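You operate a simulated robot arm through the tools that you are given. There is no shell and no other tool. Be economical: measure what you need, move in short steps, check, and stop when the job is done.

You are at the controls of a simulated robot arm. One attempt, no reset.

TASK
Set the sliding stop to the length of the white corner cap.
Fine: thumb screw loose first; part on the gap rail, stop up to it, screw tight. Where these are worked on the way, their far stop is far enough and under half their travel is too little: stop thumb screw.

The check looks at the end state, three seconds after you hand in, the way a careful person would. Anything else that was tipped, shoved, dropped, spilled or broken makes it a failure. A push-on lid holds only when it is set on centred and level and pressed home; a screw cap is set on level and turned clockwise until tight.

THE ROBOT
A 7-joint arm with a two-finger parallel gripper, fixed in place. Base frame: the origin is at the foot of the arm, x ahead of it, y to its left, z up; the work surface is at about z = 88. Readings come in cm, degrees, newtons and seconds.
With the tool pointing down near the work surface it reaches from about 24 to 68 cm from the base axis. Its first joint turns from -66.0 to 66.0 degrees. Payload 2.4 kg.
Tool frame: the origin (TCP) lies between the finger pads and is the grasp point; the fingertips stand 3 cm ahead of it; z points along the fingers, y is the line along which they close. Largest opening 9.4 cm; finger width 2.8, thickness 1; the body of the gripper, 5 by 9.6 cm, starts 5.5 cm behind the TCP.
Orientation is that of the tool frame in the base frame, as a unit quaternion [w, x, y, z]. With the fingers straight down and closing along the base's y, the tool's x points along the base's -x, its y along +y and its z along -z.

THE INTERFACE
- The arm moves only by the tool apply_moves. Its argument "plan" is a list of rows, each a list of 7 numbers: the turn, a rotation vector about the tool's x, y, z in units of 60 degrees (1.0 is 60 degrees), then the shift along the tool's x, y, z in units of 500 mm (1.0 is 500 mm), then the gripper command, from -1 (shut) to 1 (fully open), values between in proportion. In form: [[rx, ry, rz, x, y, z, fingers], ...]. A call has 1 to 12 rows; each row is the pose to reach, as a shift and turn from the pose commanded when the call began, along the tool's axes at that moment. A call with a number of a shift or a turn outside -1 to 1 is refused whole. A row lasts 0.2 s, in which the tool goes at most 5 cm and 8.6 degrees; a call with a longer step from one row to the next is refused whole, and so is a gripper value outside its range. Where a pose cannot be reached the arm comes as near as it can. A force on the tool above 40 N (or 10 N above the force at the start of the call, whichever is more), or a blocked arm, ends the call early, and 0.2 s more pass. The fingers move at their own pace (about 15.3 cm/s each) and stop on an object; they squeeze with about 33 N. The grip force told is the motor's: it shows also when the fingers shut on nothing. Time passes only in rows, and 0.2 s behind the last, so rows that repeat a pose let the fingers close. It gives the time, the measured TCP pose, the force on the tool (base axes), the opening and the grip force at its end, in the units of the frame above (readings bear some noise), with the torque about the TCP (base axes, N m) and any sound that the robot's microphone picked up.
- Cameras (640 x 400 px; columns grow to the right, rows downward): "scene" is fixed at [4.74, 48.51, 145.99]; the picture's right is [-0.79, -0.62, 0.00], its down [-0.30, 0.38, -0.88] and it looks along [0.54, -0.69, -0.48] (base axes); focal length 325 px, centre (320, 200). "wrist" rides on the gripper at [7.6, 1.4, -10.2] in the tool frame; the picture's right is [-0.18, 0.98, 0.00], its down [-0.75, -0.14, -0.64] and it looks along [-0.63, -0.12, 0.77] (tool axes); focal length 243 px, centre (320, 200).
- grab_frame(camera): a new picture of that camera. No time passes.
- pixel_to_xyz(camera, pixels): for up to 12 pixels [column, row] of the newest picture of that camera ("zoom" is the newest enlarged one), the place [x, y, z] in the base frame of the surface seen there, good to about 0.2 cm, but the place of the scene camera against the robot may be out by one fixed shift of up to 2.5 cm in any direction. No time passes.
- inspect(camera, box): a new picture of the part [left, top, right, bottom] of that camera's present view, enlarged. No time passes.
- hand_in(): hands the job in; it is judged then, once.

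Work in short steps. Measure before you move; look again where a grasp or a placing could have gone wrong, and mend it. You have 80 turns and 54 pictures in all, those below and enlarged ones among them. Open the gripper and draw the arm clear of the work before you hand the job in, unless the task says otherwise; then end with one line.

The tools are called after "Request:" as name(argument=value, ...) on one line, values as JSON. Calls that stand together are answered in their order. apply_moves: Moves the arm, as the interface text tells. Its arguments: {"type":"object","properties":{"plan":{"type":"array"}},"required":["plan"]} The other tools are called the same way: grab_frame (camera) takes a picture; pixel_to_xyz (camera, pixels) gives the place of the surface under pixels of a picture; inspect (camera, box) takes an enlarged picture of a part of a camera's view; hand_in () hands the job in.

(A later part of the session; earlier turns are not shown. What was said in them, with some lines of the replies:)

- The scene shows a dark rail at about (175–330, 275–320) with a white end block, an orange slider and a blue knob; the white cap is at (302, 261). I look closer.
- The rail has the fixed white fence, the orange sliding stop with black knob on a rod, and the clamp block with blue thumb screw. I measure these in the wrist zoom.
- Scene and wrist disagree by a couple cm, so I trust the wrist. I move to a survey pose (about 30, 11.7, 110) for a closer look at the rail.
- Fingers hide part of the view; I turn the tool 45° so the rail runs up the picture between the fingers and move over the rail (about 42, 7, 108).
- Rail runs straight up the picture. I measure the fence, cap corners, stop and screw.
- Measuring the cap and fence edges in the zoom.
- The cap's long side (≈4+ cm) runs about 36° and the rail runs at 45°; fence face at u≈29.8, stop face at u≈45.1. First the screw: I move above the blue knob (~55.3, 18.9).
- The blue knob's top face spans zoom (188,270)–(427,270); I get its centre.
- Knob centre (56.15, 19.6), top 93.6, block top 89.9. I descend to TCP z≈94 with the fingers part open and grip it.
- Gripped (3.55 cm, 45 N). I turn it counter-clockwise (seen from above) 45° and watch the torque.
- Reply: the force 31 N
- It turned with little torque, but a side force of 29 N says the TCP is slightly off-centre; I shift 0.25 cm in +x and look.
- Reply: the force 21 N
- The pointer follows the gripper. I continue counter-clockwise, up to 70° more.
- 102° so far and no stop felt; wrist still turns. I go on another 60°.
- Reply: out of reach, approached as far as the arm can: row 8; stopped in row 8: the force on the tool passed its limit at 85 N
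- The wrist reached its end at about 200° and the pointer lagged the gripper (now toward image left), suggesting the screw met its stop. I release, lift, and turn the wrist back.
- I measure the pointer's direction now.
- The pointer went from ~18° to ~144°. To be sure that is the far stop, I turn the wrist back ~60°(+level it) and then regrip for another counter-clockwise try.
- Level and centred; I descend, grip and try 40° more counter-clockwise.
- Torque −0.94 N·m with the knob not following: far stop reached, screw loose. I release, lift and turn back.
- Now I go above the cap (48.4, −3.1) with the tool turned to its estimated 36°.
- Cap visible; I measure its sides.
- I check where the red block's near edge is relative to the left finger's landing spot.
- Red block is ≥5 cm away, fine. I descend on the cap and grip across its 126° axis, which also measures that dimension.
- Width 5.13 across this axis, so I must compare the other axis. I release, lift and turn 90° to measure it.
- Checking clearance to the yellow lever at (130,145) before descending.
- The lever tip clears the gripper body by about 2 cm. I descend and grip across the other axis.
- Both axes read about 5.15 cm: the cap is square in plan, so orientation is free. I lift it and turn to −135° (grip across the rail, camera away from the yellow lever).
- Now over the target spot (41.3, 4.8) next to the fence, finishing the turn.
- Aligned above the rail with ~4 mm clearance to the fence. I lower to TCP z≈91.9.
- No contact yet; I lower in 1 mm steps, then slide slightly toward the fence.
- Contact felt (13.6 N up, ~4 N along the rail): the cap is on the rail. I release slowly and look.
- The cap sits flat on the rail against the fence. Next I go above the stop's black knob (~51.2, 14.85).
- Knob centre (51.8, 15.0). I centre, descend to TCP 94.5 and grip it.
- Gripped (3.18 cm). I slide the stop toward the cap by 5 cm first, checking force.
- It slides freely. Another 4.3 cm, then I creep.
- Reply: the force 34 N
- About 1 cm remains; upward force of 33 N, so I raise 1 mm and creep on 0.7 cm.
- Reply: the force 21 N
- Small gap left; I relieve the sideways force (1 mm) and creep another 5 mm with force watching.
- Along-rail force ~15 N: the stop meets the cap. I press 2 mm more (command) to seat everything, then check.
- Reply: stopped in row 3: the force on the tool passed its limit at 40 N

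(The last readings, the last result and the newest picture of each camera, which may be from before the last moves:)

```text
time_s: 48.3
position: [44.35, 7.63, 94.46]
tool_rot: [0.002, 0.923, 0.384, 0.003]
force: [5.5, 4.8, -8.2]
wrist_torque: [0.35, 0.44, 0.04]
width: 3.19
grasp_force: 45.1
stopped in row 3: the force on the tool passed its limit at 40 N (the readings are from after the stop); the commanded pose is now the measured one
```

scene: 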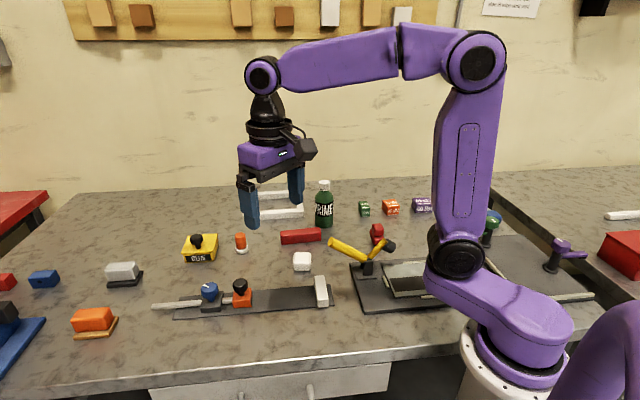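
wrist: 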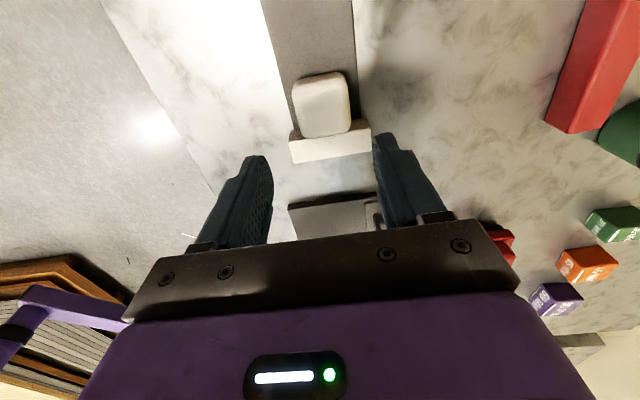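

It stopped firmly at 40 N with no further movement: seated. I release, lift, and look.

Request:
apply_moves(plan=[[0, 0, 0, 0, 0, 0, -0.15], [0, 0, 0, 0, 0, 0, 0.1], [0, 0, 0, 0, 0, -0.05, 0.1], [0, 0, 0, 0, 0, -0.13, 0.1], [0, 0, 0, 0, 0, -0.2, 0.1], [0, 0, 0, 0, 0, -0.2, 0.1]])

Request:
inspect(camera="scene", box=[240, 240, 350, 320])

Request:
inspect(camera="wrist", box=[240, 50, 400, 170])

```text
time_s: 49.7
position: [44.15, 7.39, 104.68]
tool_rot: [0.002, 0.923, 0.384, 0.001]
force: [0.4, 0.0, 0.3]
wrist_torque: [0.01, 0.01, 0.04]
width: 5.13
grasp_force: 0.1
```

```text
5.00 times, centred on (295, 280) of scene
```

zoom: 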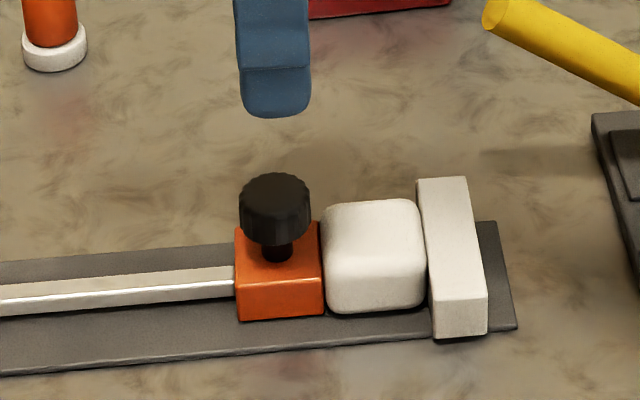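

```text
3.33 times, centred on (320, 110) of wrist
```

zoom: 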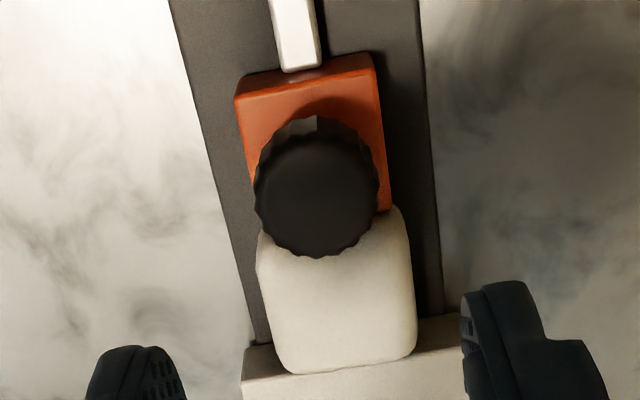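

Stop, cap and fence are in line and touching. Now back to the blue knob (56.4, 19.65), unwinding the wrist 180° so I have room to tighten clockwise.

Request:
apply_moves(plan=[[0, 0, -0.13, 0.07, 0, 0, 0.2], [0, 0, -0.26, 0.14, 0, 0, 0.2], [0, 0, -0.39, 0.21, 0, 0, 0.2], [0, 0, -0.52, 0.28, 0, 0, 0.2], [0, 0, -0.65, 0.347, 0, 0, 0.2], [0, 0, -0.78, 0.347, 0, 0, 0.2], [0, 0, -0.9, 0.347, 0, 0, 0.2], [0, 0, -1.0, 0.347, 0, 0, 0.2]])

Request:
apply_moves(plan=[[0, 0, -0.13, 0, 0, 0, 0.2], [0, 0, -0.26, 0, 0, 0, 0.2], [0, 0, -0.39, 0, 0, 0, 0.2], [0, 0, -0.52, 0, 0, 0, 0.2], [0, 0, -0.65, 0, 0, 0, 0.2], [0, 0, -0.78, 0, 0, 0, 0.2], [0, 0, -0.9, 0, 0, 0, 0.2], [0, 0, -1.0, 0, 0, 0, 0.2]])

Request:
apply_moves(plan=[[0, 0, -0.13, 0, 0, 0, 0.2], [0, 0, -0.26, 0, 0, 0, 0.2], [0, 0, -0.39, 0, 0, 0, 0.2], [0, 0, -0.52, 0, 0, 0, 0.2], [0, 0, -0.65, 0, 0, 0, 0.2], [0, 0, -0.78, 0, 0, 0, 0.2], [0, 0, -0.9, 0, 0, 0, 0.2], [0, 0, -1.0, 0, 0, 0, 0.2], [0, 0, -1.0, 0, 0, 0, 0.2]])

Request:
grab_frame(camera="wrist")

```text
time_s: 51.5
position: [56.51, 19.91, 104.67]
tool_rot: [0.003, 0.606, 0.796, 0.0]
force: [0.2, -0.9, -0.3]
wrist_torque: [-0.01, -0.02, -0.03]
width: 5.6
grasp_force: 0.1
```

```text
time_s: 53.3
position: [56.52, 19.76, 104.61]
tool_rot: [0.003, 0.128, 0.992, -0.002]
force: [0.8, 0.4, -0.7]
wrist_torque: [0.02, 0.02, 0.01]
width: 5.64
grasp_force: 0.0
```

```text
time_s: 55.3
position: [56.46, 19.74, 104.62]
tool_rot: [0.001, -0.385, 0.923, -0.003]
force: [-0.1, 0.6, -0.5]
wrist_torque: [-0.01, -0.01, 0.03]
width: 5.63
grasp_force: 0.0
```

```text
17 pictures are left
```

wrist: 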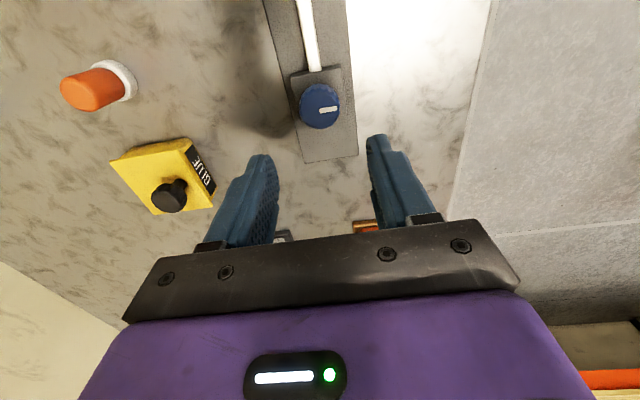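

Pointer now at ~135–140°. I descend, grip, and start turning clockwise.

Request:
apply_moves(plan=[[0, 0, 0, 0.001, -0.001, 0.08, 0.2], [0, 0, 0, 0.001, -0.001, 0.15, 0.2], [0, 0, 0, 0.001, -0.001, 0.212, 0.2], [0, 0, 0, 0.001, -0.001, 0.212, 0.2], [0, 0, 0, 0.001, -0.001, 0.212, -1], [0, 0, 0, 0.001, -0.001, 0.212, -1], [0, 0, 0, 0.001, -0.001, 0.212, -1]])

Request:
apply_moves(plan=[[0, 0, 0.12, 0, 0, 0, -1], [0, 0, 0.24, 0, 0, 0, -1], [0, 0, 0.36, 0, 0, 0, -1], [0, 0, 0.48, 0, 0, 0, -1], [0, 0, 0.6, 0, 0, 0, -1], [0, 0, 0.72, 0, 0, 0, -1], [0, 0, 0.84, 0, 0, 0, -1], [0, 0, 0.96, 0, 0, 0, -1], [0, 0, 0.96, 0, 0, 0, -1]])

```text
time_s: 56.9
position: [56.21, 19.51, 93.97]
tool_rot: [0.002, -0.383, 0.924, -0.003]
force: [6.8, -2.1, -8.4]
wrist_torque: [0.88, -0.49, -0.04]
width: 3.57
grasp_force: 45.3
```

```text
time_s: 58.9
position: [56.34, 19.59, 93.97]
tool_rot: [0.0, 0.109, 0.994, -0.003]
force: [-18.9, -8.0, 16.4]
wrist_torque: [0.43, 0.9, -0.1]
width: 3.58
grasp_force: 45.6
```

57° turned freely. Next 57°.

Request:
apply_moves(plan=[[0, 0, 0.12, 0, 0, 0, -1], [0, 0, 0.24, 0, 0, 0, -1], [0, 0, 0.36, 0, 0, 0, -1], [0, 0, 0.48, 0, 0, 0, -1], [0, 0, 0.6, 0, 0, 0, -1], [0, 0, 0.72, 0, 0, 0, -1], [0, 0, 0.84, 0, 0, 0, -1], [0, 0, 0.96, 0, 0, 0, -1], [0, 0, 0.96, 0, 0, 0, -1]])

Request:
grab_frame(camera="wrist")

```text
time_s: 60.9
position: [56.3, 19.81, 93.82]
tool_rot: [0.003, 0.574, 0.819, -0.002]
force: [-15.4, 3.8, 6.2]
wrist_torque: [-0.47, 0.46, -0.08]
width: 3.58
grasp_force: 44.8
```

```text
16 pictures are left
```

wrist: 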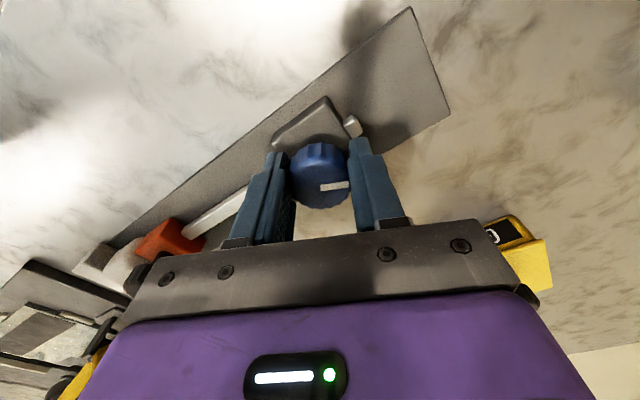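

115° turned, pointer still following. Another 57°.

Request:
apply_moves(plan=[[0, 0, 0.12, 0, 0, 0, -1], [0, 0, 0.24, 0, 0, 0, -1], [0, 0, 0.36, 0, 0, 0, -1], [0, 0, 0.48, 0, 0, 0, -1], [0, 0, 0.6, 0, 0, 0, -1], [0, 0, 0.72, 0, 0, 0, -1], [0, 0, 0.84, 0, 0, 0, -1], [0, 0, 0.96, 0, 0, 0, -1], [0, 0, 0.96, 0, 0, 0, -1]])

Request:
grab_frame(camera="wrist")

```text
time_s: 62.9
position: [56.49, 19.79, 93.92]
tool_rot: [0.003, 0.898, 0.44, 0.0]
force: [-9.4, -0.7, 0.9]
wrist_torque: [0.09, 0.43, 0.17]
width: 3.56
grasp_force: 44.9
```

```text
15 pictures are left
```

wrist: 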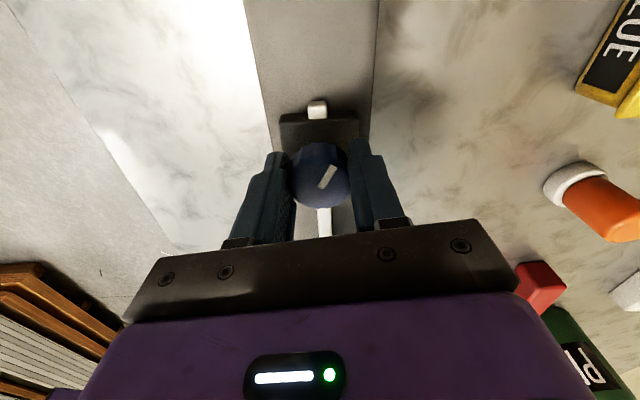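

The pointer lagged the gripper by ~50°, back near its original tight angle: the tight stop. To confirm, I open in place, turn back 50°, regrip and twist clockwise again.

Request:
apply_moves(plan=[[0, 0, 0, 0, 0, 0, 0.2], [0, 0, 0, 0, 0, 0, 0.2], [0, 0, -0.12, 0, 0, 0, 0.2], [0, 0, -0.24, 0, 0, 0, 0.2], [0, 0, -0.36, 0, 0, 0, 0.2], [0, 0, -0.48, 0, 0, 0, 0.2], [0, 0, -0.6, 0, 0, 0, 0.2], [0, 0, -0.72, 0, 0, 0, 0.2], [0, 0, -0.72, 0, 0, 0, 0.2], [0, 0, -0.72, 0, 0, 0, -1], [0, 0, -0.72, 0, 0, 0, -1], [0, 0, -0.72, 0, 0, 0, -1]])

Request:
apply_moves(plan=[[0, 0, 0.1, 0, 0, 0, -1], [0, 0, 0.2, 0, 0, 0, -1], [0, 0, 0.3, 0, 0, 0, -1], [0, 0, 0.3, 0, 0, 0, -1]])

Request:
grab_frame(camera="wrist")

```text
time_s: 65.5
position: [56.46, 19.64, 93.89]
tool_rot: [0.002, 0.672, 0.741, -0.001]
force: [-7.3, -1.0, 3.1]
wrist_torque: [-0.04, 0.6, 0.01]
width: 3.55
grasp_force: 45.4
```

```text
time_s: 66.5
position: [56.36, 19.76, 93.7]
tool_rot: [0.003, 0.78, 0.626, 0.0]
force: [-9.7, -3.8, -3.6]
wrist_torque: [-0.21, 0.28, 0.34]
width: 3.55
grasp_force: 45.2
```

```text
14 pictures are left
```

wrist: 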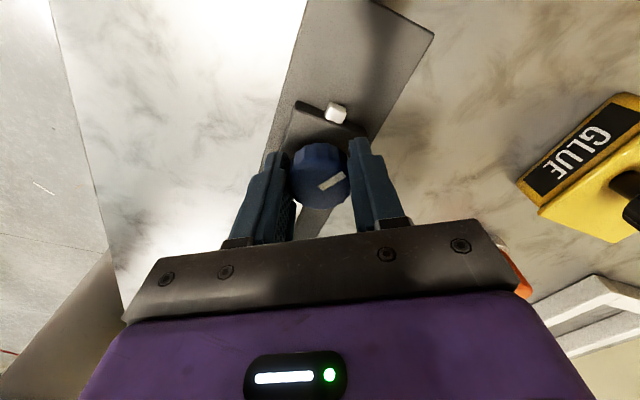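

Pointer stayed put in space while gripper turned (lag changed 55°→30° with 25° of wrist). I twist 20° more for certainty.

Request:
apply_moves(plan=[[0, 0, 0.1, 0, 0, 0, -1], [0, 0, 0.2, 0, 0, 0, -1], [0, 0, 0.35, 0, 0, 0, -1], [0, 0, 0.35, 0, 0, 0, -1]])

Request:
apply_moves(plan=[[0, 0, 0, 0, 0, 0, 0.2], [0, 0, 0, 0, 0, 0, 0.2], [0, 0, 0, 0, 0, -0.06, 0.2], [0, 0, 0, 0, 0, -0.14, 0.2], [0, 0, 0, 0, 0, -0.2, 0.2], [0, 0, 0, 0, 0, -0.2, 0.2]])

Request:
grab_frame(camera="wrist")

Request:
inspect(camera="scene", box=[140, 230, 350, 330])

```text
refused: row 3 steps farther than a row can; nothing moved
```

```text
time_s: 67.9
position: [56.34, 19.68, 103.72]
tool_rot: [0.003, 0.779, 0.627, 0.0]
force: [-0.3, 0.1, 1.1]
wrist_torque: [0.01, 0.02, 0.0]
width: 5.61
grasp_force: 0.1
```

```text
13 pictures are left
```

wrist: 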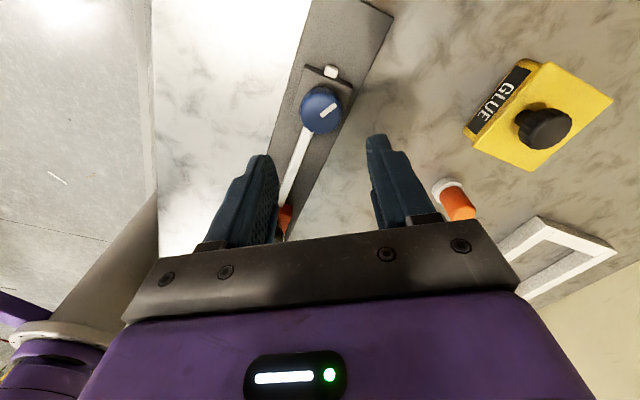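

```text
3.05 times, centred on (245, 280) of scene
```

zoom: 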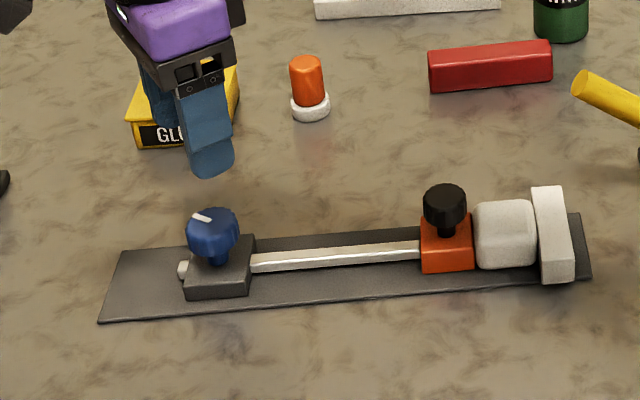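

Pointer resembles its start (tight) orientation. I measure its angle and check the stop/cap contact.

Request:
inspect(camera="wrist", box=[290, 75, 350, 145])

Request:
pixel_to_xyz(camera="wrist", pixels=[[322, 114], [335, 105], [328, 110], [303, 112], [341, 107]])

Request:
inspect(camera="scene", box=[260, 245, 350, 315])

```text
5.71 times, centred on (320, 110) of wrist
```

zoom: 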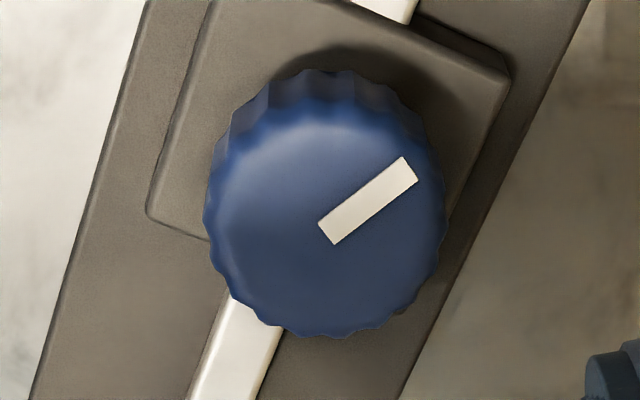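

```text
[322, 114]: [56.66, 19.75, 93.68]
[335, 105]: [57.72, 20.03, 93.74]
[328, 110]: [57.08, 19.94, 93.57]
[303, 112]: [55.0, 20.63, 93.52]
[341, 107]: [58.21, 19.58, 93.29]
```

```text
5.71 times, centred on (305, 280) of scene
```

zoom: 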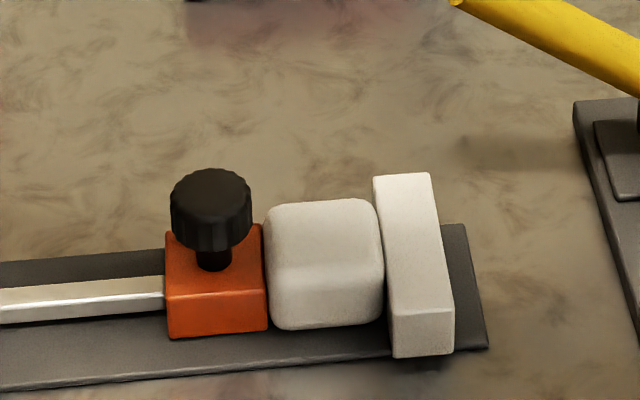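

Pointer is at ~15°, the original tight position; stop, cap and fence touch. I draw the arm up clear with the gripper open.

Request:
apply_moves(plan=[[0, 0, 0, 0, 0, -0.08, 1], [0, 0, 0, 0, 0, -0.16, 1], [0, 0, 0, 0, 0, -0.24, 1], [0, 0, 0, 0, 0, -0.24, 1]])

Request:
grab_frame(camera="scene")

```text
time_s: 68.9
position: [56.47, 19.72, 115.88]
tool_rot: [0.004, 0.78, 0.626, 0.001]
force: [0.0, 0.5, -0.1]
wrist_torque: [-0.03, 0.05, 0.0]
width: 9.41
grasp_force: 0.0
```

```text
9 pictures are left
```

scene: 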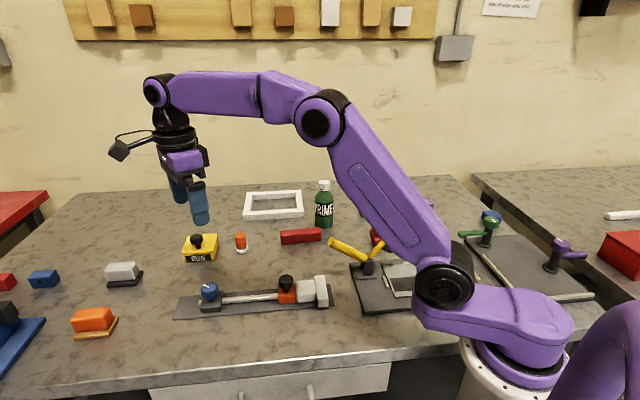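

Everything else is in place and the arm is clear, so I hand in.

Request:
hand_in()

```text
The job is handed in.
```

The sliding stop is set to the white corner cap's length. The cap sits on the rail between the fence and the stop, touching both, the thumb screw is turned clockwise to its stop, and the arm is clear with the gripper open.
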